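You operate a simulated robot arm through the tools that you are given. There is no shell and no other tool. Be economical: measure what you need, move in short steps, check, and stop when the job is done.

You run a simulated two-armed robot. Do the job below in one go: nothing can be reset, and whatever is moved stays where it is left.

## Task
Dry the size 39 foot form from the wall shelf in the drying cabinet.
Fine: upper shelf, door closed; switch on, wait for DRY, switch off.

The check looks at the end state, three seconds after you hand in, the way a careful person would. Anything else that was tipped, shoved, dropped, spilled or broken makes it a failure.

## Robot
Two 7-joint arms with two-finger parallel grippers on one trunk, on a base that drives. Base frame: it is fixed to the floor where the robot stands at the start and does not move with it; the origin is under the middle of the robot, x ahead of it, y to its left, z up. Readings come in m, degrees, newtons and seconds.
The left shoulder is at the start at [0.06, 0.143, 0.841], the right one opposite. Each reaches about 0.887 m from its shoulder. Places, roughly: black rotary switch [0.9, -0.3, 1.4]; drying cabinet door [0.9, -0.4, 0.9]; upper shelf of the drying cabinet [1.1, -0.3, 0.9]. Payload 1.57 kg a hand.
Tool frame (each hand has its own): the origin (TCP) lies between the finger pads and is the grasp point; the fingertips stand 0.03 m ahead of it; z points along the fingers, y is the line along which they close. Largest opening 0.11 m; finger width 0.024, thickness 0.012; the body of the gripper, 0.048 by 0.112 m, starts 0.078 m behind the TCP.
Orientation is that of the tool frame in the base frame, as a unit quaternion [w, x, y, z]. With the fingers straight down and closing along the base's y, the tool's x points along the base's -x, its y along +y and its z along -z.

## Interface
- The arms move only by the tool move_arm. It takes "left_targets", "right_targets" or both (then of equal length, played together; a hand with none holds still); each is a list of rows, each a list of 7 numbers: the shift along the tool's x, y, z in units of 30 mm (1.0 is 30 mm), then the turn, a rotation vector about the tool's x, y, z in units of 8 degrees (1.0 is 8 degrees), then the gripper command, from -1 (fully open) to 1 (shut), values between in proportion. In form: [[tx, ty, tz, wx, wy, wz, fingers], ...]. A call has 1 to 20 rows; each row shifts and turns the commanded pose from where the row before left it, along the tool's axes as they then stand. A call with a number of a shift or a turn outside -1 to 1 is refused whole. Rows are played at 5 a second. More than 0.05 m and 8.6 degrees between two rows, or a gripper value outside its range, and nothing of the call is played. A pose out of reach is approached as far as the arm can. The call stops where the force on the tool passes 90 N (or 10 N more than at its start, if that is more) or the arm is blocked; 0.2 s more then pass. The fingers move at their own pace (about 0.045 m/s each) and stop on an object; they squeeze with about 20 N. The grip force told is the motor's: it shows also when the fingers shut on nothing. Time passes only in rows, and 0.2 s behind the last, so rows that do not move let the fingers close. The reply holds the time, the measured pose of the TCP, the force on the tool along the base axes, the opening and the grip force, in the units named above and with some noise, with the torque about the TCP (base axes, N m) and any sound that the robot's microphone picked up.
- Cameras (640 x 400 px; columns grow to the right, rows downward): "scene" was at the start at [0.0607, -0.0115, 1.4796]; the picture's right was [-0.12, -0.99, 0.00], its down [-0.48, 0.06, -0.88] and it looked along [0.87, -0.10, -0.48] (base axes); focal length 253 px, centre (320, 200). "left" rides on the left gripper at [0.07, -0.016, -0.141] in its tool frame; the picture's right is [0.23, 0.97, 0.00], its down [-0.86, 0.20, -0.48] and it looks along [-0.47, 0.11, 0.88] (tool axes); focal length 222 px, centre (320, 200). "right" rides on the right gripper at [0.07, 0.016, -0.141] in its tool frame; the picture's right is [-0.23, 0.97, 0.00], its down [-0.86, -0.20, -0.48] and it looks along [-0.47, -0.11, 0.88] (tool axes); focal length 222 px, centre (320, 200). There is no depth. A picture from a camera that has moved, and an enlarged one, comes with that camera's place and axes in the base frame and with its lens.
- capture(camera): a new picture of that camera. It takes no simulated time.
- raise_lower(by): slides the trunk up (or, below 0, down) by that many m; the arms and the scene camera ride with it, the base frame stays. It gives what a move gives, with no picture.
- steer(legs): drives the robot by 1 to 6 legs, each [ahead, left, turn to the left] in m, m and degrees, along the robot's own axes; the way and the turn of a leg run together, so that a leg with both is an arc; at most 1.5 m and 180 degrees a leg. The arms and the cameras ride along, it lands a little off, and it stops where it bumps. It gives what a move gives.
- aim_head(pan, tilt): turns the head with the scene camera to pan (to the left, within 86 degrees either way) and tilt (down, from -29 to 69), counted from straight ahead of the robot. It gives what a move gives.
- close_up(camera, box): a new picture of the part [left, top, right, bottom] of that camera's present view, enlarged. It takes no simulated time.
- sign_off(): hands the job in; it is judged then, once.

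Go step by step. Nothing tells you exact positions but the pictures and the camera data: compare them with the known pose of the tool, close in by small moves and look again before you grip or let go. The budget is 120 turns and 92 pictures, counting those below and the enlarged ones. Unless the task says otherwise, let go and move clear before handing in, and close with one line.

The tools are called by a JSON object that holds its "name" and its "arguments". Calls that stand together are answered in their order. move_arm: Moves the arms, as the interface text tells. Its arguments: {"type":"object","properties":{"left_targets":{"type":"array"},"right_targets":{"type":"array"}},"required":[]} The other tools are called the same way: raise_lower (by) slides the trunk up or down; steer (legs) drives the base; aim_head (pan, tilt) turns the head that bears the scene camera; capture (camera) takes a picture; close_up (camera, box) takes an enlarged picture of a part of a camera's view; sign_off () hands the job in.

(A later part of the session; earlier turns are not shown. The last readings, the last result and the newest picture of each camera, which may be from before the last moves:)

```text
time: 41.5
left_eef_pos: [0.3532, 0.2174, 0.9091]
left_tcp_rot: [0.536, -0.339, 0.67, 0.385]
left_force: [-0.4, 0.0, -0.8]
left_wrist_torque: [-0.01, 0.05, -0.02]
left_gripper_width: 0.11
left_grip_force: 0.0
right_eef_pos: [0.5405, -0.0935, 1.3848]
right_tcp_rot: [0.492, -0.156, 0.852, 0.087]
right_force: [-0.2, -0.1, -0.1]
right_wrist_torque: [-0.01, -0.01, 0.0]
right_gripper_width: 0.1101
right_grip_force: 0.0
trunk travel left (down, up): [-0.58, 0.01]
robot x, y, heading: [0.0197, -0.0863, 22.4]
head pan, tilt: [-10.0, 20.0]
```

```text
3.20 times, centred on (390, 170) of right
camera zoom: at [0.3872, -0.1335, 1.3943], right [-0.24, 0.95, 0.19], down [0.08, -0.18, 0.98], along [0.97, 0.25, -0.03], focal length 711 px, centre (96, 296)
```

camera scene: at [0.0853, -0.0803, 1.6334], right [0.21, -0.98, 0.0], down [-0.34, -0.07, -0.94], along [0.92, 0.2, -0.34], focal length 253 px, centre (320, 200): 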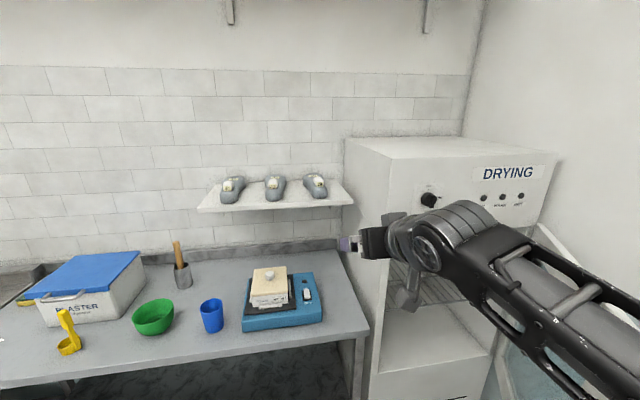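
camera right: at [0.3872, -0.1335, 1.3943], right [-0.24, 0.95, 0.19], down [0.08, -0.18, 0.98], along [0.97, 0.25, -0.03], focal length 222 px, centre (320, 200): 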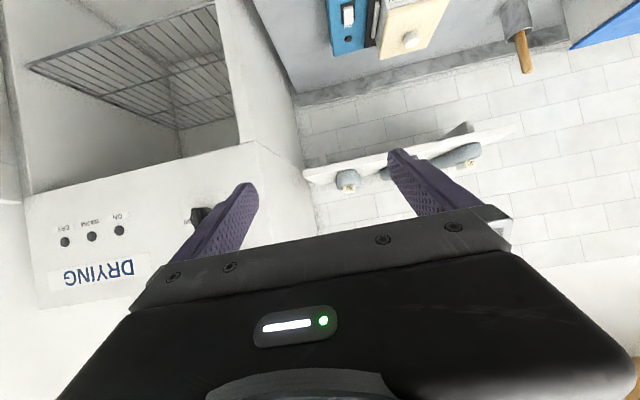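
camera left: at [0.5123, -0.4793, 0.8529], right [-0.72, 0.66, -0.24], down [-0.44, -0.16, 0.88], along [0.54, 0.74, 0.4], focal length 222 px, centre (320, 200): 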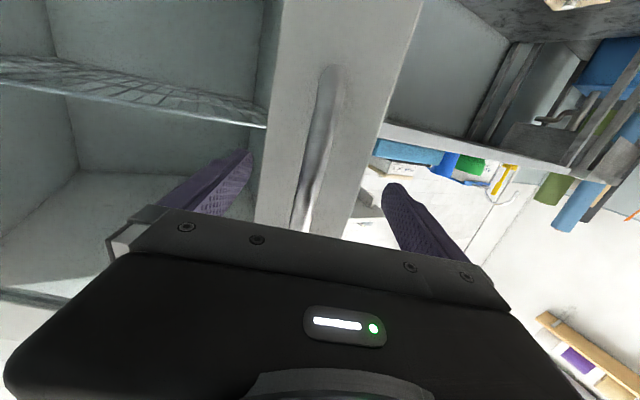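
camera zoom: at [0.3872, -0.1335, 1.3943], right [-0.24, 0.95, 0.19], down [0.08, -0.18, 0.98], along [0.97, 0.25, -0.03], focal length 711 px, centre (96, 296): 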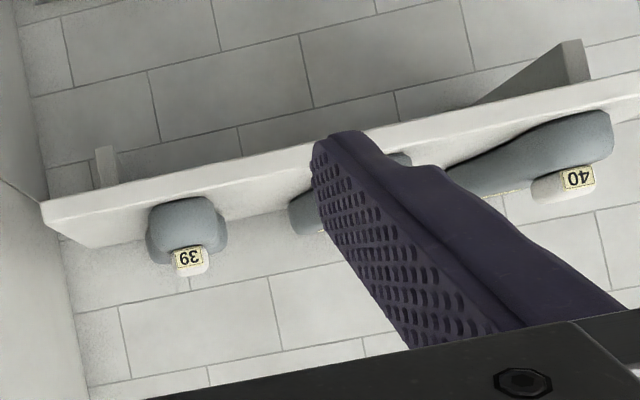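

The stub (white block) on form 39 is near room U 1.05–1.11, V -0.265, z about 1.338. I'll lift the left arm clear of the bench and flatten the right hand to a 15° down tilt. Then I'll drive closer.

{"name": "move_arm", "arguments": {"left_targets": [[-1, 0.6, 0, 0, 0, 0, -1], [-1, 0.6, 0, 0, 0, 0, -1], [-1, 0.6, 0, 0, 0, 0, -1], [-1, 0.6, 0, 0, 0, 0, -1], [-1, 0.6, 0, 0, 0, 0, -1], [-1, 0.6, 0, 0, 0, 0, -1], [-1, 0.6, 0, 0, 0, 0, -1], [-1, 0.6, 0, 0, 0, 0, -1]], "right_targets": [[0, 0, 0, 0, -0.94, 0, -1], [0, 0, 0, 0, -0.94, 0, -1], [0, 0.5, 0, 0, 0, 0, -1], [0, 0, 0, 0, 0, 0, -1], [0, 0, 0, 0, 0, 0, -1], [0, 0, 0, 0, 0, 0, -1], [0, 0, 0, 0, 0, 0, -1], [0, 0, 0, 0, 0, 0, -1]]}}

{"name": "steer", "arguments": {"legs": [[0.24, 0, -0.5]]}}

{"name": "aim_head", "arguments": {"pan": -5, "tilt": 30}}

{"name": "capture", "arguments": {"camera": "scene"}}

{"name": "capture", "arguments": {"camera": "right"}}

```text
time: 43.1
left_eef_pos: [0.3241, 0.3232, 1.1019]
left_tcp_rot: [0.481, -0.385, 0.65, 0.445]
left_force: [-0.2, -0.4, 0.7]
left_wrist_torque: [-0.01, 0.02, 0.0]
left_gripper_width: 0.1098
left_grip_force: 0.1
left hand out of reach, approached as far as the arm can: row 3, 4, 5, 6, 7, 8
right_eef_pos: [0.5362, -0.0788, 1.3849]
right_tcp_rot: [0.599, -0.143, 0.78, 0.107]
right_force: [0.7, 0.8, -0.3]
right_wrist_torque: [0.0, -0.01, -0.01]
right_gripper_width: 0.1098
right_grip_force: 0.2
trunk travel left (down, up): [-0.58, 0.01]
robot x, y, heading: [0.0227, -0.0879, 22.6]
head pan, tilt: [-10.0, 20.0]
stopped in row 8 (left hand): the arm was blocked; the commanded pose is now the measured one
```

```text
time: 44.9
left_eef_pos: [0.5478, 0.4094, 1.1021]
left_tcp_rot: [0.483, -0.382, 0.652, 0.443]
left_force: [0.0, 0.3, 0.1]
left_wrist_torque: [-0.02, -0.01, 0.03]
left_gripper_width: 0.1101
left_grip_force: 0.1
right_eef_pos: [0.7561, 0.005, 1.3836]
right_tcp_rot: [0.6, -0.139, 0.781, 0.104]
right_force: [0.0, 0.8, -0.8]
right_wrist_torque: [0.0, 0.03, 0.01]
right_gripper_width: 0.1098
right_grip_force: 0.0
trunk travel left (down, up): [-0.58, 0.01]
robot x, y, heading: [0.2382, -0.0013, 21.7]
head pan, tilt: [-10.0, 20.0]
```

```text
time: 45.6
left_eef_pos: [0.5467, 0.4091, 1.1024]
left_tcp_rot: [0.481, -0.383, 0.652, 0.444]
left_force: [0.6, 0.0, 0.2]
left_wrist_torque: [-0.01, 0.01, -0.04]
left_gripper_width: 0.1099
left_grip_force: 0.1
right_eef_pos: [0.7551, 0.0054, 1.3852]
right_tcp_rot: [0.6, -0.14, 0.78, 0.105]
right_force: [0.5, 0.4, 0.9]
right_wrist_torque: [0.02, 0.0, 0.02]
right_gripper_width: 0.11
right_grip_force: 0.0
trunk travel left (down, up): [-0.58, 0.01]
robot x, y, heading: [0.2397, 0.0021, 21.9]
head pan, tilt: [-5.0, 30.0]
```

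```text
59 pictures are left
camera scene: at [0.3004, 0.0153, 1.6175], right [0.29, -0.96, 0.0], down [-0.48, -0.14, -0.87], along [0.83, 0.25, -0.5], focal length 253 px, centre (320, 200)
```

scene: 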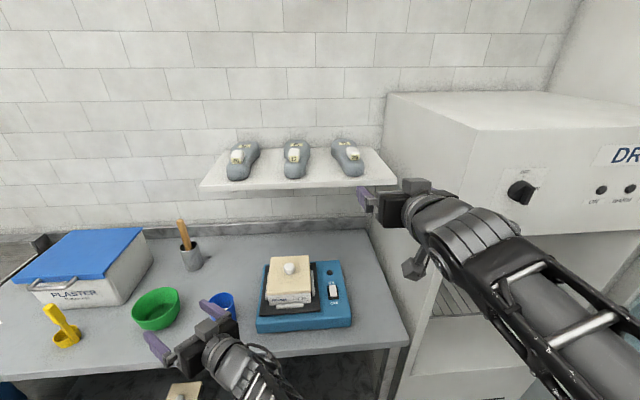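

```text
58 pictures are left
camera right: at [0.6039, -0.0329, 1.3537], right [-0.28, 0.94, 0.22], down [-0.16, -0.27, 0.95], along [0.95, 0.23, 0.22], focal length 222 px, centre (320, 200)
```

right: 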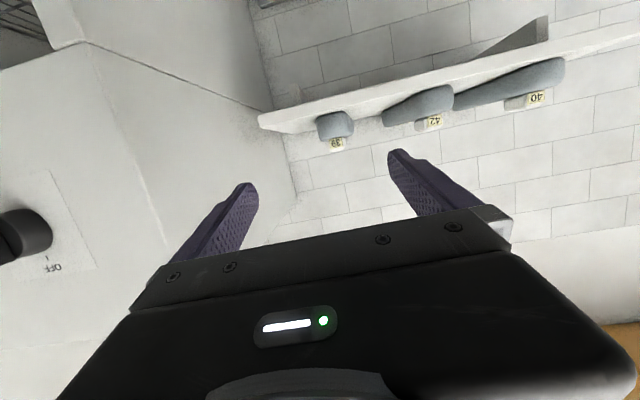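

{"name": "close_up", "arguments": {"camera": "scene", "box": [300, 120, 400, 220]}}

{"name": "close_up", "arguments": {"camera": "right", "box": [240, 80, 440, 220]}}

```text
4.00 times, centred on (350, 170) of scene
camera zoom: at [0.3004, 0.0153, 1.6175], right [0.29, -0.96, 0.0], down [-0.48, -0.14, -0.87], along [0.83, 0.25, -0.5], focal length 1010 px, centre (200, 320)
```

zoom: 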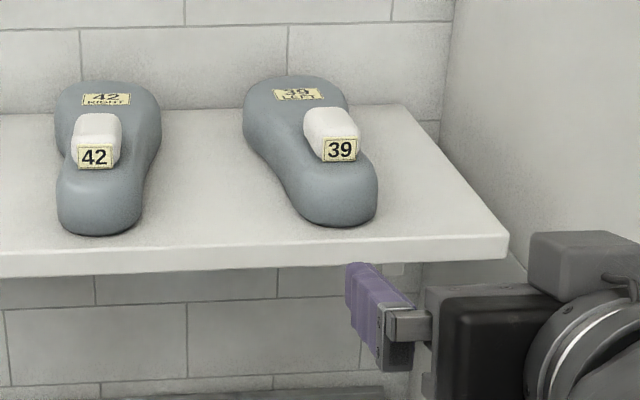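

```text
2.86 times, centred on (340, 150) of right
camera zoom: at [0.6039, -0.0329, 1.3537], right [-0.28, 0.94, 0.22], down [-0.16, -0.27, 0.95], along [0.95, 0.23, 0.22], focal length 635 px, centre (263, 343)
```

zoom: 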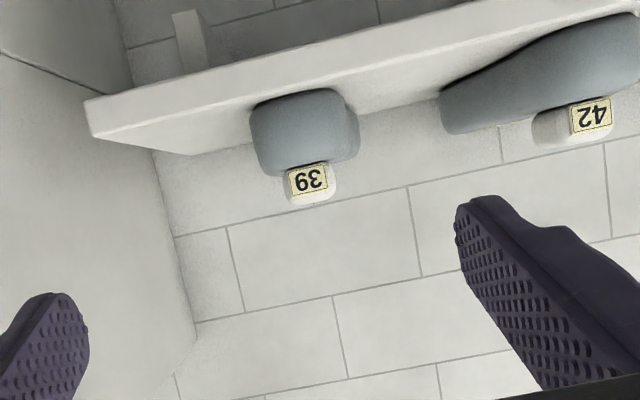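

The stub is near U 1.03–1.08, V -0.268, z about 1.345. I'll drive 0.07 m closer, then advance the open fingers to straddle it and check.

{"name": "steer", "arguments": {"legs": [[0.07, 0, 0]]}}

{"name": "move_arm", "arguments": {"right_targets": [[-0.2, 0.03, 0.98, 0, 0, 0, -1], [-0.2, 0.03, 0.98, 0, 0, 0, -1], [-0.2, 0.03, 0.98, 0, 0, 0, -1], [-0.2, 0.03, 0.98, 0, 0, 0, -1], [-0.2, 0.03, 0.98, 0, 0, 0, -1], [-0.2, 0.03, 0.98, 0, 0, 0, -1], [-0.2, 0.03, 0.98, 0, 0, 0, -1], [0, 0, 0, 0, 0, 0, -1]]}}

{"name": "close_up", "arguments": {"camera": "scene", "box": [280, 120, 440, 240]}}

{"name": "capture", "arguments": {"camera": "right"}}

```text
time: 46.6
left_eef_pos: [0.611, 0.4346, 1.1025]
left_tcp_rot: [0.481, -0.383, 0.652, 0.444]
left_force: [1.4, -0.5, -1.0]
left_wrist_torque: [0.01, 0.0, 0.03]
left_gripper_width: 0.1102
left_grip_force: 0.0
right_eef_pos: [0.8205, 0.0317, 1.3849]
right_tcp_rot: [0.599, -0.141, 0.781, 0.106]
right_force: [0.4, 0.7, -0.5]
right_wrist_torque: [-0.01, -0.01, -0.02]
right_gripper_width: 0.1099
right_grip_force: 0.1
trunk travel left (down, up): [-0.58, 0.01]
robot x, y, heading: [0.3076, 0.0268, 21.6]
head pan, tilt: [-5.0, 30.0]
```

```text
time: 48.4
left_eef_pos: [0.6085, 0.434, 1.1026]
left_tcp_rot: [0.482, -0.382, 0.652, 0.443]
left_force: [-0.3, -0.1, -0.6]
left_wrist_torque: [-0.02, 0.0, 0.01]
left_gripper_width: 0.1101
left_grip_force: 0.0
right_eef_pos: [1.0137, 0.1098, 1.3738]
right_tcp_rot: [0.6, -0.139, 0.781, 0.105]
right_force: [0.3, -0.4, 0.0]
right_wrist_torque: [0.0, -0.01, -0.04]
right_gripper_width: 0.1099
right_grip_force: 0.2
trunk travel left (down, up): [-0.58, 0.01]
robot x, y, heading: [0.3034, 0.0251, 21.9]
head pan, tilt: [-5.0, 30.0]
```

```text
3.33 times, centred on (360, 180) of scene
camera zoom: at [0.3627, 0.0404, 1.6174], right [0.29, -0.96, 0.0], down [-0.48, -0.14, -0.87], along [0.83, 0.25, -0.5], focal length 842 px, centre (187, 267)
```

zoom: 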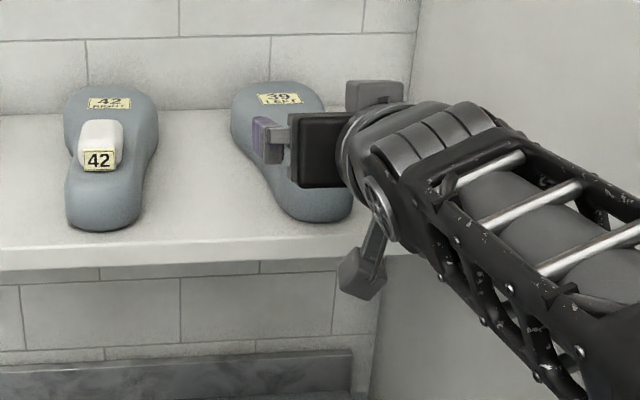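

```text
54 pictures are left
camera right: at [0.8622, 0.0719, 1.3417], right [-0.28, 0.93, 0.22], down [-0.16, -0.27, 0.95], along [0.95, 0.23, 0.23], focal length 222 px, centre (320, 200)
```

right: 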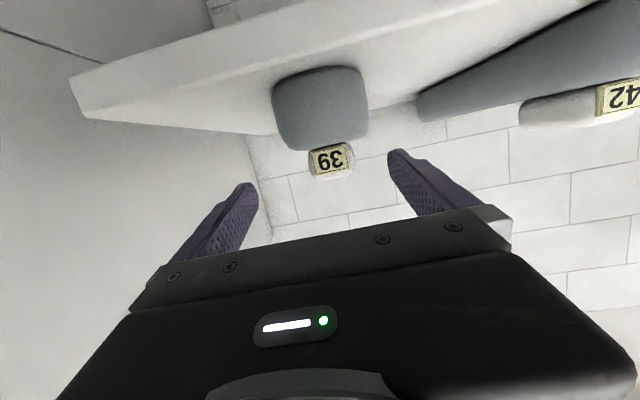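

The stub sits a little left and slightly below the finger axis. I'll advance along the fingers with a small left correction.

{"name": "move_arm", "arguments": {"right_targets": [[0, 0.13, 0.75, 0, 0, 0, -1], [0, 0.13, 0.75, 0, 0, 0, -1], [0, 0, 0.75, 0, 0, 0, -1], [0, 0, 0, 0, 0, 0, -1]]}}

{"name": "capture", "arguments": {"camera": "right"}}

{"name": "close_up", "arguments": {"camera": "scene", "box": [280, 120, 440, 240]}}

```text
time: 49.4
left_eef_pos: [0.6086, 0.4352, 1.1026]
left_tcp_rot: [0.482, -0.383, 0.652, 0.443]
left_force: [0.3, -0.5, 0.1]
left_wrist_torque: [0.02, 0.03, 0.02]
left_gripper_width: 0.11
left_grip_force: 0.1
right_eef_pos: [1.0718, 0.1383, 1.3566]
right_tcp_rot: [0.601, -0.139, 0.78, 0.105]
right_force: [-0.2, 0.3, -0.1]
right_wrist_torque: [0.01, 0.01, 0.01]
right_gripper_width: 0.1098
right_grip_force: 0.2
trunk travel left (down, up): [-0.58, 0.01]
robot x, y, heading: [0.3023, 0.0282, 21.8]
head pan, tilt: [-5.0, 30.0]
```

```text
53 pictures are left
camera right: at [0.9202, 0.0998, 1.3251], right [-0.28, 0.94, 0.22], down [-0.16, -0.27, 0.95], along [0.95, 0.23, 0.22], focal length 222 px, centre (320, 200)
```

right: 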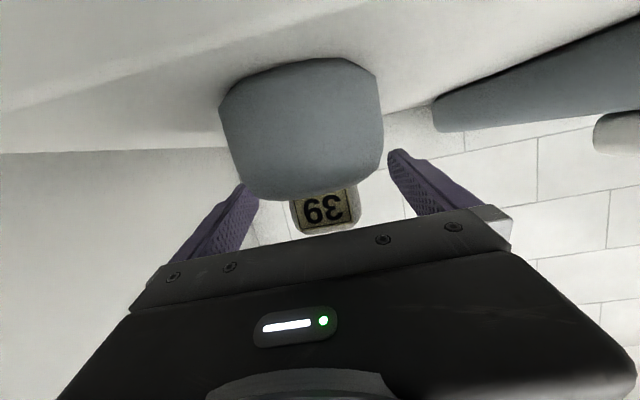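

```text
3.33 times, centred on (360, 180) of scene
camera zoom: at [0.3628, 0.0406, 1.6174], right [0.29, -0.96, 0.0], down [-0.48, -0.14, -0.87], along [0.83, 0.25, -0.5], focal length 842 px, centre (187, 267)
```

zoom: 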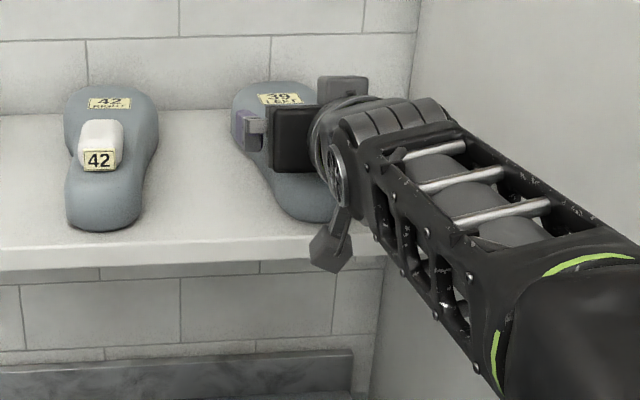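

Comparing the two shots, the stub's front face is about 0.053 m behind the TCP, so I went a bit far. I'll back up 0.028 m to center on the stub, then close.

{"name": "move_arm", "arguments": {"right_targets": [[0.15, 0.12, -0.93, 0, 0, 0, -1], [0, 0, 0, 0, 0, 0, -0.2], [0, 0, 0, 0, 0, 0, 0.3]]}}

{"name": "capture", "arguments": {"camera": "right"}}

```text
time: 50.2
left_eef_pos: [0.6087, 0.4357, 1.1029]
left_tcp_rot: [0.483, -0.383, 0.651, 0.442]
left_force: [-0.5, 0.5, 0.4]
left_wrist_torque: [0.0, -0.02, -0.03]
left_gripper_width: 0.1099
left_grip_force: 0.0
right_eef_pos: [1.0428, 0.1321, 1.3591]
right_tcp_rot: [0.6, -0.14, 0.78, 0.105]
right_force: [-2.8, 0.8, 0.8]
right_wrist_torque: [-0.05, 0.01, 0.11]
right_gripper_width: 0.064
right_grip_force: 3.4
trunk travel left (down, up): [-0.58, 0.01]
robot x, y, heading: [0.3068, 0.0251, 21.7]
head pan, tilt: [-5.0, 30.0]
```

```text
51 pictures are left
camera right: at [0.8911, 0.0939, 1.3273], right [-0.28, 0.94, 0.22], down [-0.16, -0.27, 0.95], along [0.95, 0.23, 0.23], focal length 222 px, centre (320, 200)
```

right: 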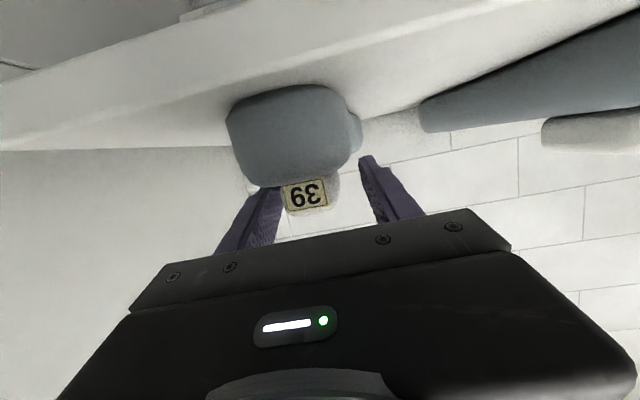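

The stub is about 6 mm right of center. I'll shift right and close fully.

{"name": "move_arm", "arguments": {"right_targets": [[0, -0.22, 0, 0, 0, 0, 0.1], [0, 0, 0, 0, 0, 0, 0.5], [0, 0, 0, 0, 0, 0, 1], [0, 0, 0, 0, 0, 0, 1], [0, 0, 0, 0, 0, 0, 1], [0, 0, 0, 0, 0, 0, 1]]}}

{"name": "capture", "arguments": {"camera": "right"}}

{"name": "close_up", "arguments": {"camera": "scene", "box": [280, 120, 440, 240]}}

```text
time: 51.6
left_eef_pos: [0.6088, 0.4344, 1.1018]
left_tcp_rot: [0.482, -0.383, 0.652, 0.443]
left_force: [0.7, 0.3, -0.4]
left_wrist_torque: [-0.01, 0.01, 0.01]
left_gripper_width: 0.11
left_grip_force: 0.1
right_eef_pos: [1.0452, 0.126, 1.3584]
right_tcp_rot: [0.601, -0.14, 0.78, 0.105]
right_force: [2.4, 3.1, 8.5]
right_wrist_torque: [-0.24, -0.34, 0.3]
right_gripper_width: 0.0632
right_grip_force: 20.3
trunk travel left (down, up): [-0.58, 0.01]
robot x, y, heading: [0.3062, 0.0256, 22.0]
head pan, tilt: [-5.0, 30.0]
```

```text
50 pictures are left
camera right: at [0.8943, 0.0882, 1.3271], right [-0.28, 0.94, 0.22], down [-0.16, -0.27, 0.95], along [0.95, 0.23, 0.23], focal length 222 px, centre (320, 200)
```

right: 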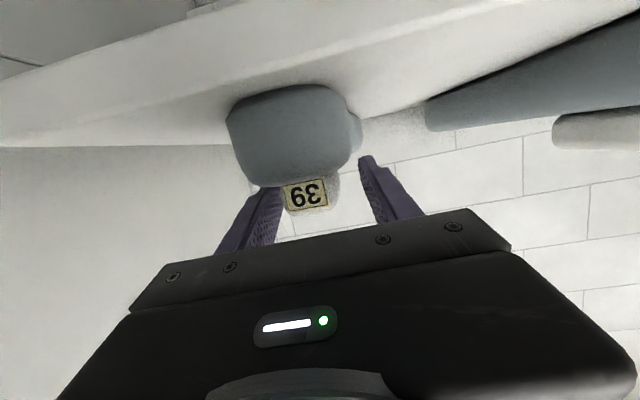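

```text
3.33 times, centred on (360, 180) of scene
camera zoom: at [0.3629, 0.0413, 1.6175], right [0.29, -0.96, 0.0], down [-0.48, -0.15, -0.87], along [0.83, 0.25, -0.5], focal length 842 px, centre (187, 267)
```

zoom: 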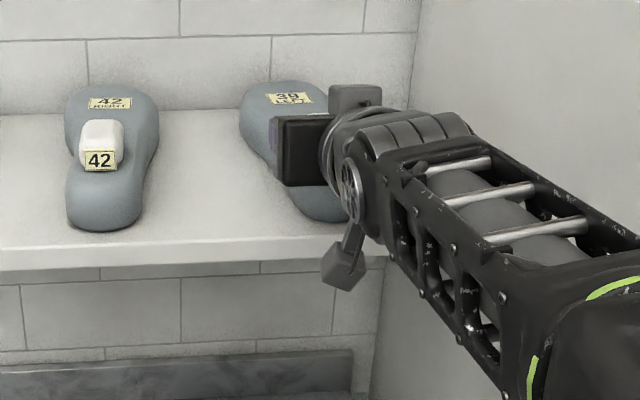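

The fingertips closed on the body of the form (63 mm) rather than the stub. That is a fine place to grip, but it is too near the rounded top. I'll open, go lower and slightly forward, and grip again.

{"name": "move_arm", "arguments": {"right_targets": [[0, 0, 0, 0, 0, 0, -0.7], [0, 0, 0, 0, 0, 0, -0.7], [0, -0.1, 0, 0, 0, 0, -0.7], [0.2, 0, 0.6, 0, 0, 0, -0.7], [0.25, 0, 0.3, 0, 0, 0, -0.7], [0, 0, 0, 0, 0, 0, -0.7]]}}

{"name": "capture", "arguments": {"camera": "right"}}

```text
time: 53.0
left_eef_pos: [0.6099, 0.4341, 1.1025]
left_tcp_rot: [0.481, -0.382, 0.653, 0.443]
left_force: [-0.4, 0.6, 0.1]
left_wrist_torque: [-0.01, 0.02, 0.0]
left_gripper_width: 0.1098
left_grip_force: 0.0
right_eef_pos: [1.0683, 0.1287, 1.3385]
right_tcp_rot: [0.6, -0.14, 0.781, 0.105]
right_force: [-0.7, -1.3, 1.0]
right_wrist_torque: [-0.01, 0.07, -0.01]
right_gripper_width: 0.0935
right_grip_force: 0.0
trunk travel left (down, up): [-0.58, 0.01]
robot x, y, heading: [0.3074, 0.0284, 21.7]
head pan, tilt: [-5.0, 30.0]
```

```text
48 pictures are left
camera right: at [0.9173, 0.0914, 1.307], right [-0.28, 0.94, 0.22], down [-0.16, -0.27, 0.95], along [0.95, 0.23, 0.22], focal length 222 px, centre (320, 200)
```

right: 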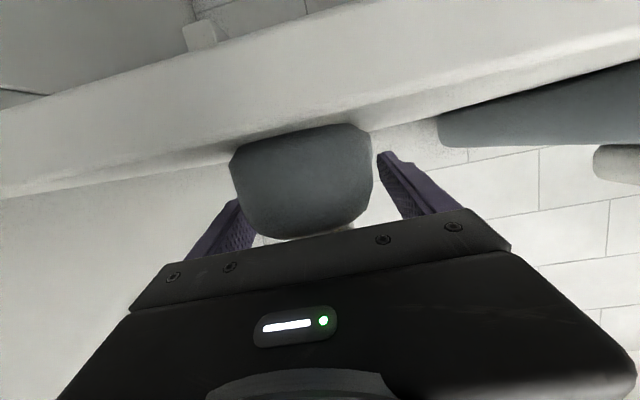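

Now the fingers straddle the body at a good height. I'll nudge right a few millimetres and close.

{"name": "move_arm", "arguments": {"right_targets": [[0, -0.15, 0, 0, 0, 0, -0.5], [0, 0, 0, 0, 0, 0, 0], [0, 0, 0, 0, 0, 0, 0.4], [0, 0, 0, 0, 0, 0, 1], [0, 0, 0, 0, 0, 0, 1], [0, 0, 0, 0, 0, 0, 1]]}}

{"name": "capture", "arguments": {"camera": "right"}}

```text
time: 54.4
left_eef_pos: [0.611, 0.4352, 1.102]
left_tcp_rot: [0.482, -0.382, 0.652, 0.443]
left_force: [-0.9, 0.0, 0.6]
left_wrist_torque: [0.01, -0.01, 0.0]
left_gripper_width: 0.1099
left_grip_force: 0.1
right_eef_pos: [1.0696, 0.1257, 1.3386]
right_tcp_rot: [0.6, -0.14, 0.781, 0.105]
right_force: [0.0, -0.1, -0.9]
right_wrist_torque: [-0.02, -0.16, -0.11]
right_gripper_width: 0.0638
right_grip_force: 19.9
trunk travel left (down, up): [-0.58, 0.01]
robot x, y, heading: [0.3064, 0.024, 21.5]
head pan, tilt: [-5.0, 30.0]
```

```text
47 pictures are left
camera right: at [0.919, 0.0873, 1.3065], right [-0.28, 0.94, 0.22], down [-0.16, -0.27, 0.95], along [0.95, 0.23, 0.22], focal length 222 px, centre (320, 200)
```

right: 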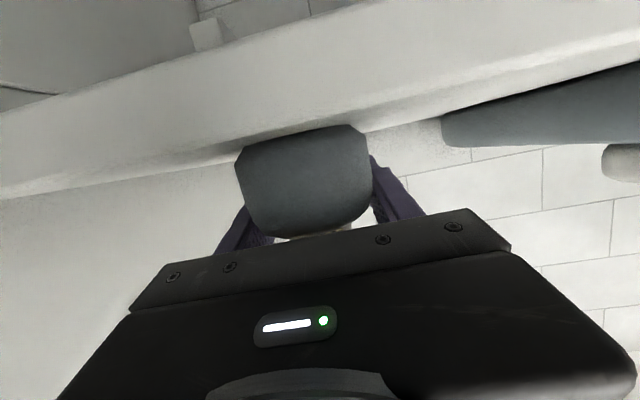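

Gripped at 64 mm with 20 N. I'll lift it 5 cm straight up and check that it holds level.

{"name": "move_arm", "arguments": {"right_targets": [[-0.48, 0, -0.13, 0, 0, 0, 1], [-0.48, 0, -0.13, 0, 0, 0, 1], [-0.48, 0, -0.13, 0, 0, 0, 1], [-0.48, 0, -0.13, 0, 0, 0, 1], [0, 0, 0, 0, 0, 0, 1]]}}

{"name": "capture", "arguments": {"camera": "scene"}}

{"name": "capture", "arguments": {"camera": "right"}}

```text
time: 55.6
left_eef_pos: [0.6101, 0.433, 1.1023]
left_tcp_rot: [0.482, -0.383, 0.652, 0.444]
left_force: [0.5, -0.5, 0.8]
left_wrist_torque: [0.01, -0.03, 0.0]
left_gripper_width: 0.11
left_grip_force: 0.1
right_eef_pos: [1.07, 0.1263, 1.3978]
right_tcp_rot: [0.6, -0.14, 0.781, 0.105]
right_force: [0.4, -0.9, -3.8]
right_wrist_torque: [-0.04, 0.2, 0.0]
right_gripper_width: 0.0641
right_grip_force: 20.1
trunk travel left (down, up): [-0.58, 0.01]
robot x, y, heading: [0.3011, 0.0267, 21.6]
head pan, tilt: [-5.0, 30.0]
```

```text
46 pictures are left
camera scene: at [0.364, 0.0407, 1.6174], right [0.29, -0.96, 0.0], down [-0.48, -0.14, -0.87], along [0.83, 0.25, -0.5], focal length 253 px, centre (320, 200)
```

scene: 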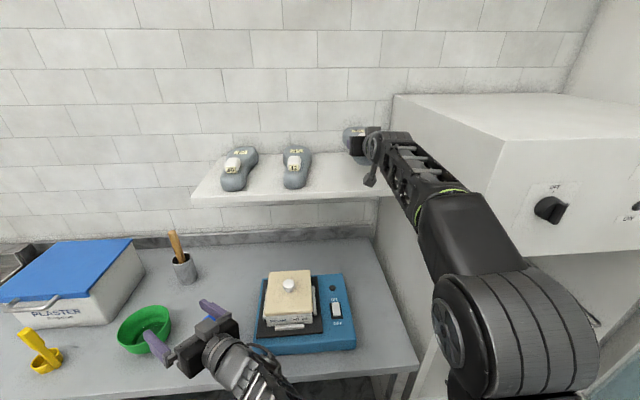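

```text
45 pictures are left
camera right: at [0.92, 0.0882, 1.3664], right [-0.28, 0.94, 0.22], down [-0.16, -0.27, 0.95], along [0.95, 0.23, 0.22], focal length 222 px, centre (320, 200)
```

right: 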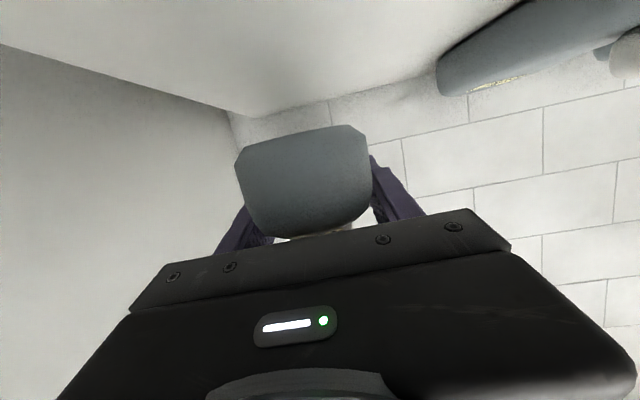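

The form is held firmly and level (about 0.4 kg). I'll back straight away from the shelf and tuck the left arm back a little.

{"name": "steer", "arguments": {"legs": [[-0.55, 0, 0]]}}

{"name": "move_arm", "arguments": {"left_targets": [[0, 0.8, -0.66, 0, 0, 0, -1], [0, 0.8, -0.66, 0, 0, 0, -1], [0, 0.8, -0.66, 0, 0, 0, -1], [0, 0.8, -0.66, 0, 0, 0, -1], [0, 0.8, -0.66, 0, 0, 0, -1]]}}

{"name": "aim_head", "arguments": {"pan": -25, "tilt": 35}}

{"name": "capture", "arguments": {"camera": "scene"}}

```text
time: 58.8
left_eef_pos: [0.0911, 0.2263, 1.1038]
left_tcp_rot: [0.481, -0.382, 0.652, 0.444]
left_force: [-0.9, -0.6, 0.4]
left_wrist_torque: [0.02, 0.03, -0.02]
left_gripper_width: 0.1099
left_grip_force: 0.1
right_eef_pos: [0.5529, -0.0828, 1.3974]
right_tcp_rot: [0.6, -0.14, 0.781, 0.105]
right_force: [-0.1, -0.6, -4.5]
right_wrist_torque: [-0.06, 0.17, 0.01]
right_gripper_width: 0.0641
right_grip_force: 19.9
trunk travel left (down, up): [-0.58, 0.01]
robot x, y, heading: [-0.2173, -0.1786, 22.1]
head pan, tilt: [-5.0, 30.0]
```

```text
time: 59.5
left_eef_pos: [0.045, 0.2429, 1.1066]
left_tcp_rot: [0.419, -0.428, 0.628, 0.497]
left_force: [-0.1, 0.3, 0.3]
left_wrist_torque: [-0.03, 0.01, -0.02]
left_gripper_width: 0.1097
left_grip_force: 0.0
left hand out of reach, approached as far as the arm can: row 1, 2, 3
right_eef_pos: [0.553, -0.0823, 1.3966]
right_tcp_rot: [0.599, -0.14, 0.782, 0.103]
right_force: [0.6, 0.2, -3.5]
right_wrist_torque: [-0.06, 0.2, 0.02]
right_gripper_width: 0.0638
right_grip_force: 19.8
trunk travel left (down, up): [-0.58, 0.01]
robot x, y, heading: [-0.2143, -0.1843, 22.0]
head pan, tilt: [-5.0, 30.0]
stopped in row 3 (left hand): the arm was blocked; the commanded pose is now the measured one
```

```text
time: 60.3
left_eef_pos: [0.0449, 0.2436, 1.1082]
left_tcp_rot: [0.418, -0.428, 0.628, 0.497]
left_force: [-0.3, 0.8, -1.2]
left_wrist_torque: [0.02, -0.01, -0.02]
left_gripper_width: 0.1099
left_grip_force: 0.0
right_eef_pos: [0.5529, -0.0834, 1.3969]
right_tcp_rot: [0.6, -0.14, 0.781, 0.104]
right_force: [0.1, 0.1, -3.8]
right_wrist_torque: [-0.08, 0.21, -0.03]
right_gripper_width: 0.0641
right_grip_force: 19.7
trunk travel left (down, up): [-0.58, 0.01]
robot x, y, heading: [-0.2125, -0.1815, 22.0]
head pan, tilt: [-25.0, 35.0]
```

```text
44 pictures are left
camera scene: at [-0.1531, -0.1981, 1.6096], right [-0.05, -1.0, 0.0], down [-0.57, 0.03, -0.82], along [0.82, -0.04, -0.57], focal length 253 px, centre (320, 200)
```

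scene: 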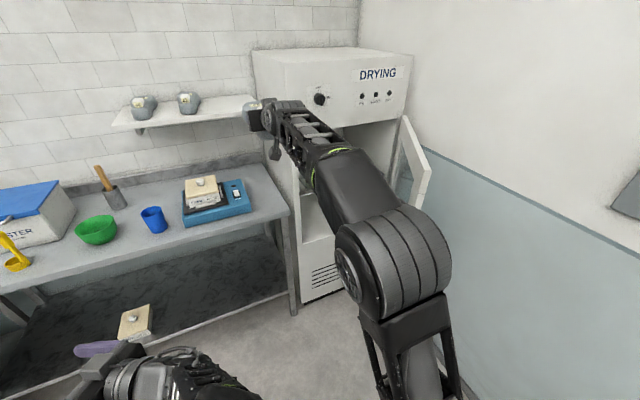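

All clear. I'll strafe right until the form is in front of the opening, then lower the trunk so the form is just above cabinet shelf height.

{"name": "steer", "arguments": {"legs": [[0, -0.33, 0]]}}

{"name": "raise_lower", "arguments": {"by": -0.39}}

{"name": "aim_head", "arguments": {"pan": -10, "tilt": 15}}

{"name": "capture", "arguments": {"camera": "scene"}}

{"name": "capture", "arguments": {"camera": "right"}}

```text
time: 62.5
left_eef_pos: [0.1709, -0.0679, 1.1085]
left_tcp_rot: [0.419, -0.427, 0.628, 0.498]
left_force: [0.5, -0.4, -0.1]
left_wrist_torque: [-0.02, 0.03, 0.01]
left_gripper_width: 0.11
left_grip_force: 0.1
right_eef_pos: [0.6777, -0.3967, 1.3978]
right_tcp_rot: [0.6, -0.138, 0.781, 0.104]
right_force: [0.8, 0.6, -3.4]
right_wrist_torque: [-0.03, 0.19, 0.04]
right_gripper_width: 0.0643
right_grip_force: 20.2
trunk travel left (down, up): [-0.58, 0.01]
robot x, y, heading: [-0.0954, -0.4889, 21.6]
head pan, tilt: [-25.0, 35.0]
```

```text
time: 66.3
left_eef_pos: [0.1707, -0.067, 0.7177]
left_tcp_rot: [0.419, -0.427, 0.628, 0.497]
left_force: [-0.5, -0.1, 0.2]
left_wrist_torque: [-0.01, -0.01, -0.02]
left_gripper_width: 0.1101
left_grip_force: 0.0
right_eef_pos: [0.6763, -0.3943, 1.0073]
right_tcp_rot: [0.6, -0.139, 0.781, 0.104]
right_force: [-0.2, 0.1, -3.5]
right_wrist_torque: [-0.04, 0.22, -0.03]
right_gripper_width: 0.064
right_grip_force: 20.0
trunk travel left (down, up): [-0.19, 0.4]
robot x, y, heading: [-0.0923, -0.489, 21.6]
head pan, tilt: [-25.0, 35.0]
```

```text
time: 67.1
left_eef_pos: [0.171, -0.0678, 0.7172]
left_tcp_rot: [0.419, -0.426, 0.629, 0.497]
left_force: [0.1, 0.3, -0.2]
left_wrist_torque: [-0.02, -0.04, 0.02]
left_gripper_width: 0.1099
left_grip_force: 0.0
right_eef_pos: [0.6764, -0.3947, 1.0078]
right_tcp_rot: [0.6, -0.138, 0.782, 0.103]
right_force: [0.1, -0.1, -2.9]
right_wrist_torque: [-0.04, 0.21, 0.0]
right_gripper_width: 0.0637
right_grip_force: 19.8
trunk travel left (down, up): [-0.19, 0.4]
robot x, y, heading: [-0.0903, -0.4921, 21.6]
head pan, tilt: [-10.0, 15.0]
```

```text
43 pictures are left
camera scene: at [-0.0262, -0.4845, 1.2515], right [0.2, -0.98, 0.0], down [-0.25, -0.05, -0.97], along [0.95, 0.19, -0.26], focal length 253 px, centre (320, 200)
```

scene: 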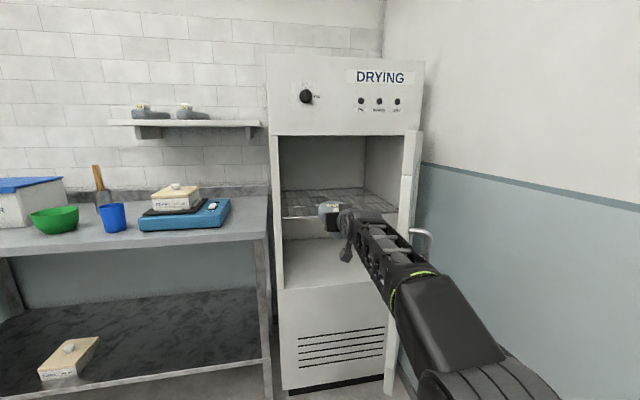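

```text
42 pictures are left
camera right: at [0.5251, -0.4322, 0.976], right [-0.28, 0.94, 0.22], down [-0.16, -0.27, 0.95], along [0.95, 0.23, 0.22], focal length 222 px, centre (320, 200)
```

right: 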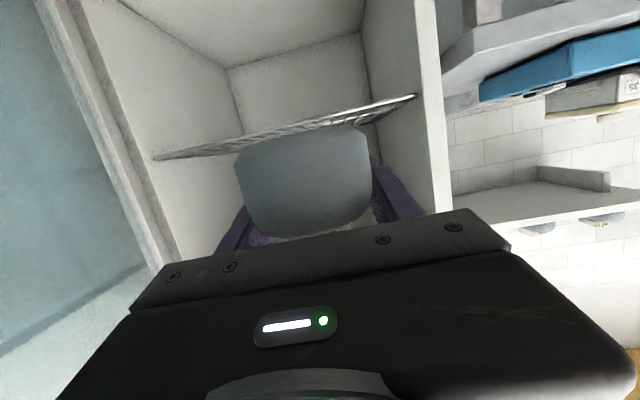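

Form and hand are in front of the opening, with about 4.5 cm of clearance over the shelf (top about z 0.92). I'll drive in in two steps, checking partway.

{"name": "steer", "arguments": {"legs": [[0.25, 0, 0]]}}

{"name": "capture", "arguments": {"camera": "scene"}}

{"name": "capture", "arguments": {"camera": "right"}}

```text
time: 68.9
left_eef_pos: [0.3988, 0.0196, 0.7177]
left_tcp_rot: [0.42, -0.425, 0.63, 0.496]
left_force: [0.3, -0.1, -0.8]
left_wrist_torque: [0.01, -0.02, 0.0]
left_gripper_width: 0.1097
left_grip_force: 0.0
right_eef_pos: [0.9041, -0.3087, 1.0073]
right_tcp_rot: [0.599, -0.138, 0.782, 0.103]
right_force: [-0.5, 0.8, -2.6]
right_wrist_torque: [-0.07, 0.24, 0.02]
right_gripper_width: 0.0638
right_grip_force: 19.9
trunk travel left (down, up): [-0.19, 0.4]
robot x, y, heading: [0.1334, -0.4012, 21.4]
head pan, tilt: [-10.0, 15.0]
```

```text
41 pictures are left
camera scene: at [0.2001, -0.3955, 1.2516], right [0.2, -0.98, 0.0], down [-0.25, -0.05, -0.97], along [0.95, 0.19, -0.26], focal length 253 px, centre (320, 200)
```

scene: 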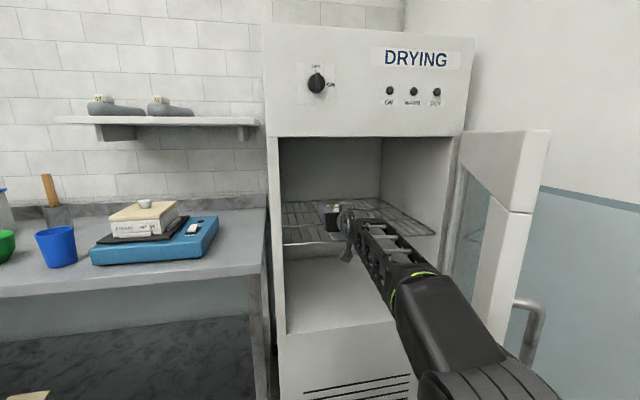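

```text
40 pictures are left
camera right: at [0.7516, -0.3455, 0.976], right [-0.27, 0.94, 0.22], down [-0.16, -0.26, 0.95], along [0.95, 0.22, 0.22], focal length 222 px, centre (320, 200)
```

right: 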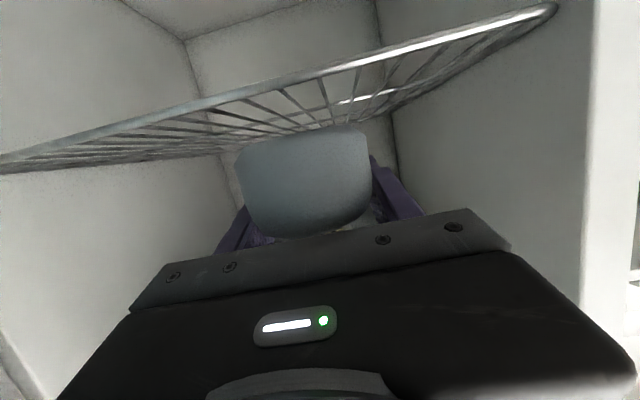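

{"name": "steer", "arguments": {"legs": [[0.17, 0, 0]]}}

{"name": "capture", "arguments": {"camera": "scene"}}

{"name": "capture", "arguments": {"camera": "right"}}

```text
time: 70.4
left_eef_pos: [0.5587, 0.0818, 0.7199]
left_tcp_rot: [0.421, -0.424, 0.63, 0.496]
left_force: [-0.3, 0.2, -0.6]
left_wrist_torque: [0.01, 0.02, 0.01]
left_gripper_width: 0.1101
left_grip_force: 0.0
right_eef_pos: [1.0621, -0.249, 1.0074]
right_tcp_rot: [0.6, -0.135, 0.782, 0.1]
right_force: [0.4, -0.2, -3.2]
right_wrist_torque: [-0.04, 0.19, 0.0]
right_gripper_width: 0.0639
right_grip_force: 19.5
trunk travel left (down, up): [-0.19, 0.4]
robot x, y, heading: [0.2939, -0.3405, 21.0]
head pan, tilt: [-10.0, 15.0]
```

```text
39 pictures are left
camera scene: at [0.3583, -0.3341, 1.2515], right [0.19, -0.98, 0.0], down [-0.25, -0.05, -0.97], along [0.95, 0.19, -0.26], focal length 253 px, centre (320, 200)
```

scene: 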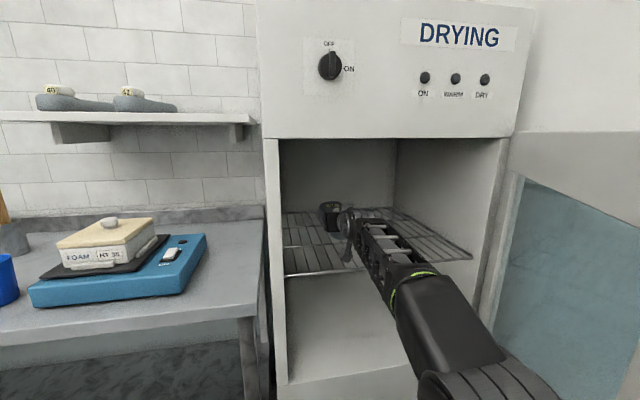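

```text
38 pictures are left
camera right: at [0.91, -0.2858, 0.9759], right [-0.27, 0.94, 0.22], down [-0.16, -0.26, 0.95], along [0.95, 0.22, 0.22], focal length 222 px, centre (320, 200)
```

right: 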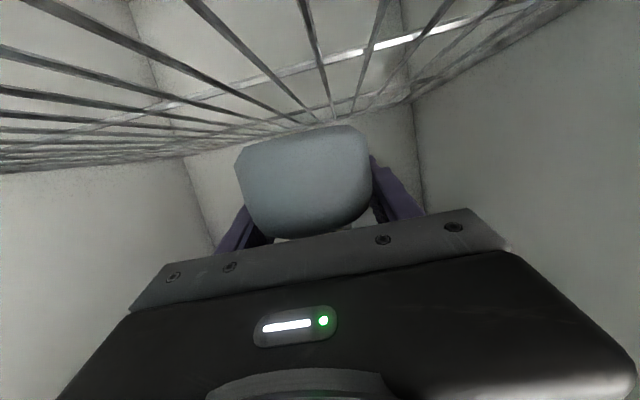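

The form is over the shelf. The camera bracket would sit just above the front rod, so I'll back out 5 cm (the form still fits fully on the shelf) and lower in small steps, watching the force.

{"name": "steer", "arguments": {"legs": [[-0.05, 0, 0]]}}

{"name": "move_arm", "arguments": {"right_targets": [[0.161, 0, 0.043, 0, 0, 0, 1], [0.161, 0, 0.043, 0, 0, 0, 1], [0.161, 0, 0.043, 0, 0, 0, 1], [0.161, 0, 0.043, 0, 0, 0, 1], [0.161, 0, 0.043, 0, 0, 0, 1]]}}

{"name": "capture", "arguments": {"camera": "right"}}

{"name": "close_up", "arguments": {"camera": "scene", "box": [270, 160, 430, 280]}}

```text
time: 71.3
left_eef_pos: [0.5085, 0.0616, 0.7182]
left_tcp_rot: [0.42, -0.424, 0.63, 0.496]
left_force: [-0.2, -0.1, -0.2]
left_wrist_torque: [-0.03, 0.01, -0.04]
left_gripper_width: 0.1098
left_grip_force: 0.1
right_eef_pos: [1.0132, -0.2669, 1.0073]
right_tcp_rot: [0.599, -0.136, 0.782, 0.101]
right_force: [0.1, 1.2, -2.7]
right_wrist_torque: [-0.03, 0.19, -0.02]
right_gripper_width: 0.0641
right_grip_force: 20.0
trunk travel left (down, up): [-0.19, 0.4]
robot x, y, heading: [0.2441, -0.3603, 21.3]
head pan, tilt: [-10.0, 15.0]
```

```text
time: 72.5
left_eef_pos: [0.5092, 0.0621, 0.7179]
left_tcp_rot: [0.421, -0.424, 0.63, 0.496]
left_force: [0.3, 0.8, 0.0]
left_wrist_torque: [-0.01, -0.01, 0.0]
left_gripper_width: 0.1099
left_grip_force: 0.1
right_eef_pos: [1.0117, -0.2679, 0.9821]
right_tcp_rot: [0.6, -0.136, 0.782, 0.101]
right_force: [-0.2, 0.0, -3.7]
right_wrist_torque: [-0.04, 0.17, -0.02]
right_gripper_width: 0.0642
right_grip_force: 19.2
trunk travel left (down, up): [-0.19, 0.4]
robot x, y, heading: [0.2438, -0.363, 21.5]
head pan, tilt: [-10.0, 15.0]
```

```text
37 pictures are left
camera right: at [0.8597, -0.3041, 0.9515], right [-0.27, 0.94, 0.22], down [-0.16, -0.26, 0.95], along [0.95, 0.22, 0.22], focal length 222 px, centre (320, 200)
```

right: 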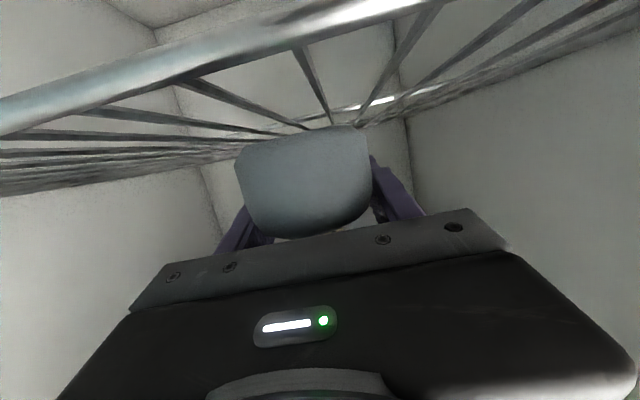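

```text
3.33 times, centred on (350, 220) of scene
camera zoom: at [0.3093, -0.353, 1.2516], right [0.2, -0.98, 0.0], down [-0.25, -0.05, -0.97], along [0.95, 0.19, -0.26], focal length 842 px, centre (220, 133)
```

zoom: 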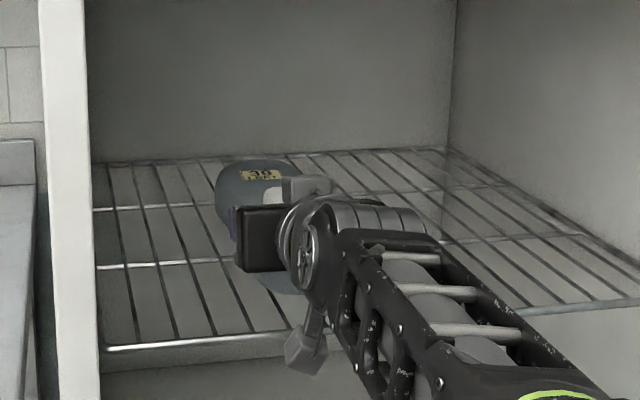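

The front rod lies ahead of the bracket, so it's clear. I'll keep lowering gently.

{"name": "move_arm", "arguments": {"right_targets": [[0.13, 0, 0.035, 0, 0, 0, 1], [0.13, 0, 0.035, 0, 0, 0, 1]]}}

{"name": "move_arm", "arguments": {"right_targets": [[0.13, 0, 0.035, 0, 0, 0, 1], [0, 0, 0, 0, 0, 0, 1]]}}

{"name": "move_arm", "arguments": {"right_targets": [[0.13, 0, 0.035, 0, 0, 0, 1], [0, 0, 0, 0, 0, 0, 1]]}}

```text
time: 73.1
left_eef_pos: [0.5087, 0.0625, 0.7188]
left_tcp_rot: [0.42, -0.424, 0.63, 0.496]
left_force: [0.3, -0.4, -0.5]
left_wrist_torque: [0.0, -0.02, -0.02]
left_gripper_width: 0.1099
left_grip_force: 0.0
right_eef_pos: [1.0116, -0.2668, 0.9746]
right_tcp_rot: [0.599, -0.136, 0.782, 0.102]
right_force: [0.1, 0.9, -2.8]
right_wrist_torque: [-0.06, 0.2, 0.01]
right_gripper_width: 0.064
right_grip_force: 19.8
trunk travel left (down, up): [-0.19, 0.4]
robot x, y, heading: [0.2433, -0.361, 21.2]
head pan, tilt: [-10.0, 15.0]
```

```text
time: 73.7
left_eef_pos: [0.509, 0.0641, 0.7168]
left_tcp_rot: [0.42, -0.425, 0.629, 0.497]
left_force: [-0.7, 0.9, -0.8]
left_wrist_torque: [0.01, 0.01, -0.03]
left_gripper_width: 0.1103
left_grip_force: 0.1
right_eef_pos: [1.0135, -0.2683, 0.9699]
right_tcp_rot: [0.599, -0.136, 0.783, 0.102]
right_force: [0.0, 0.1, -3.6]
right_wrist_torque: [-0.07, 0.17, -0.03]
right_gripper_width: 0.064
right_grip_force: 20.0
trunk travel left (down, up): [-0.19, 0.4]
robot x, y, heading: [0.243, -0.3566, 21.2]
head pan, tilt: [-10.0, 15.0]
```

```text
time: 74.3
left_eef_pos: [0.5085, 0.0626, 0.717]
left_tcp_rot: [0.42, -0.425, 0.63, 0.497]
left_force: [-0.8, 0.1, -0.4]
left_wrist_torque: [-0.01, 0.01, 0.04]
left_gripper_width: 0.1099
left_grip_force: 0.2
right_eef_pos: [1.0125, -0.2663, 0.9692]
right_tcp_rot: [0.602, -0.135, 0.781, 0.102]
right_force: [0.8, -0.5, 4.6]
right_wrist_torque: [0.48, -0.4, 0.01]
right_gripper_width: 0.0644
right_grip_force: 20.3
trunk travel left (down, up): [-0.19, 0.4]
robot x, y, heading: [0.2445, -0.3587, 21.3]
head pan, tilt: [-10.0, 15.0]
```

Contact: the toe touched the shelf at TCP z 0.969. I'll settle another few millimetres and check.

{"name": "move_arm", "arguments": {"right_targets": [[0.1, 0, 0.027, 0, 0, 0, 1], [0, 0, 0, 0, 0, 0, 1]]}}

{"name": "capture", "arguments": {"camera": "right"}}

```text
time: 74.9
left_eef_pos: [0.5091, 0.0638, 0.7172]
left_tcp_rot: [0.421, -0.425, 0.63, 0.496]
left_force: [0.0, 0.0, -0.7]
left_wrist_torque: [0.01, 0.02, 0.0]
left_gripper_width: 0.1102
left_grip_force: 0.1
right_eef_pos: [1.0126, -0.2687, 0.9664]
right_tcp_rot: [0.601, -0.136, 0.78, 0.102]
right_force: [2.6, -0.2, 13.9]
right_wrist_torque: [0.13, -0.21, -0.16]
right_gripper_width: 0.0642
right_grip_force: 19.6
trunk travel left (down, up): [-0.19, 0.4]
robot x, y, heading: [0.2458, -0.3578, 21.4]
head pan, tilt: [-10.0, 15.0]
```

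```text
35 pictures are left
camera right: at [0.8604, -0.3041, 0.9341], right [-0.27, 0.94, 0.22], down [-0.16, -0.27, 0.95], along [0.95, 0.22, 0.23], focal length 222 px, centre (320, 200)
```

right: 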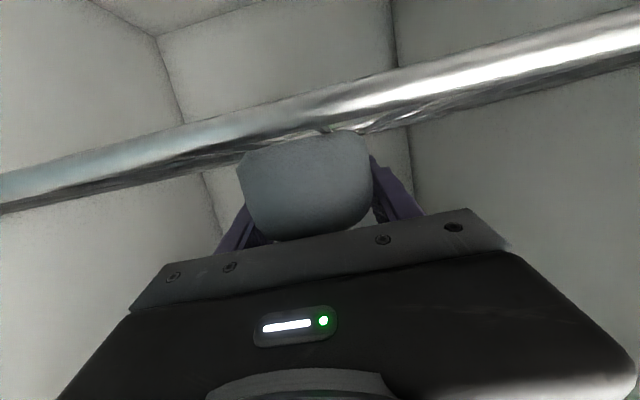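

It's seated: 14 N up, with little torque. I'll open, then back the hand straight out.

{"name": "move_arm", "arguments": {"right_targets": [[0, 0, 0, 0, 0, 0, 0], [0, 0, 0, 0, 0, 0, -0.5], [0, 0, 0, 0, 0, 0, -1], [0, 0, 0, 0, 0, 0, -1], [0, 0, 0, 0, 0, 0, -1], [-0.26, 0, -0.97, 0, 0, 0, -1], [0.26, 0, -0.97, 0, 0, 0, -1], [0.26, 0, -0.97, 0, 0, 0, -1]]}}

{"name": "capture", "arguments": {"camera": "right"}}

```text
time: 76.7
left_eef_pos: [0.5098, 0.0629, 0.7177]
left_tcp_rot: [0.421, -0.424, 0.63, 0.496]
left_force: [0.5, 0.3, -0.6]
left_wrist_torque: [0.02, 0.0, 0.07]
left_gripper_width: 0.11
left_grip_force: 0.1
right_eef_pos: [0.9296, -0.2984, 0.9774]
right_tcp_rot: [0.599, -0.135, 0.782, 0.101]
right_force: [0.3, 0.0, -0.2]
right_wrist_torque: [-0.01, 0.03, 0.01]
right_gripper_width: 0.1101
right_grip_force: 0.1
trunk travel left (down, up): [-0.19, 0.4]
robot x, y, heading: [0.2432, -0.3607, 21.3]
head pan, tilt: [-10.0, 15.0]
```

```text
34 pictures are left
camera right: at [0.7782, -0.3338, 0.9479], right [-0.27, 0.94, 0.22], down [-0.16, -0.26, 0.95], along [0.95, 0.22, 0.22], focal length 222 px, centre (320, 200)
```

right: 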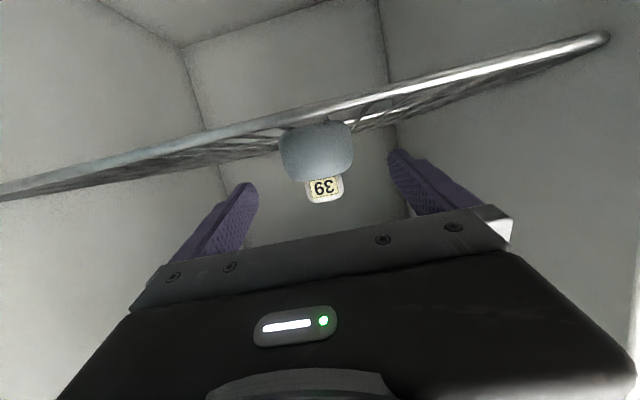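

Form 39 stands on the upper shelf, upright and released. I'll back out fully and look at it, and at the door.

{"name": "steer", "arguments": {"legs": [[-0.5, 0, 0]]}}

{"name": "aim_head", "arguments": {"pan": -25, "tilt": 15}}

{"name": "capture", "arguments": {"camera": "scene"}}

```text
time: 79.6
left_eef_pos: [0.0465, -0.1129, 0.7185]
left_tcp_rot: [0.416, -0.431, 0.626, 0.5]
left_force: [0.2, -0.4, -0.2]
left_wrist_torque: [0.0, -0.01, 0.0]
left_gripper_width: 0.1099
left_grip_force: 0.2
right_eef_pos: [0.4745, -0.465, 0.9789]
right_tcp_rot: [0.598, -0.144, 0.781, 0.107]
right_force: [-0.4, 0.0, -0.2]
right_wrist_torque: [-0.01, -0.02, -0.02]
right_gripper_width: 0.1101
right_grip_force: 0.1
trunk travel left (down, up): [-0.19, 0.4]
robot x, y, heading: [-0.2088, -0.5418, 22.4]
head pan, tilt: [-10.0, 15.0]
```

```text
time: 80.4
left_eef_pos: [0.0472, -0.1148, 0.7182]
left_tcp_rot: [0.416, -0.43, 0.626, 0.5]
left_force: [0.5, -1.0, -0.2]
left_wrist_torque: [-0.01, -0.01, -0.01]
left_gripper_width: 0.11
left_grip_force: 0.0
right_eef_pos: [0.4761, -0.4658, 0.9784]
right_tcp_rot: [0.598, -0.144, 0.781, 0.108]
right_force: [0.1, -0.1, 0.4]
right_wrist_torque: [0.0, 0.0, 0.02]
right_gripper_width: 0.1098
right_grip_force: 0.1
trunk travel left (down, up): [-0.19, 0.4]
robot x, y, heading: [-0.2101, -0.5429, 22.4]
head pan, tilt: [-25.0, 15.0]
```

```text
33 pictures are left
camera scene: at [-0.1419, -0.558, 1.2516], right [-0.04, -1.0, 0.0], down [-0.26, 0.01, -0.97], along [0.96, -0.04, -0.26], focal length 253 px, centre (320, 200)
```

scene: 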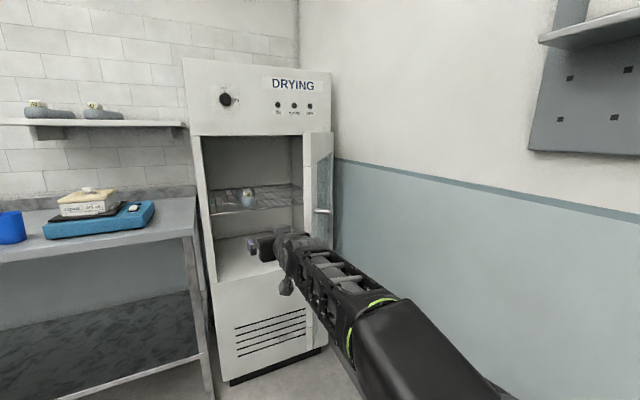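

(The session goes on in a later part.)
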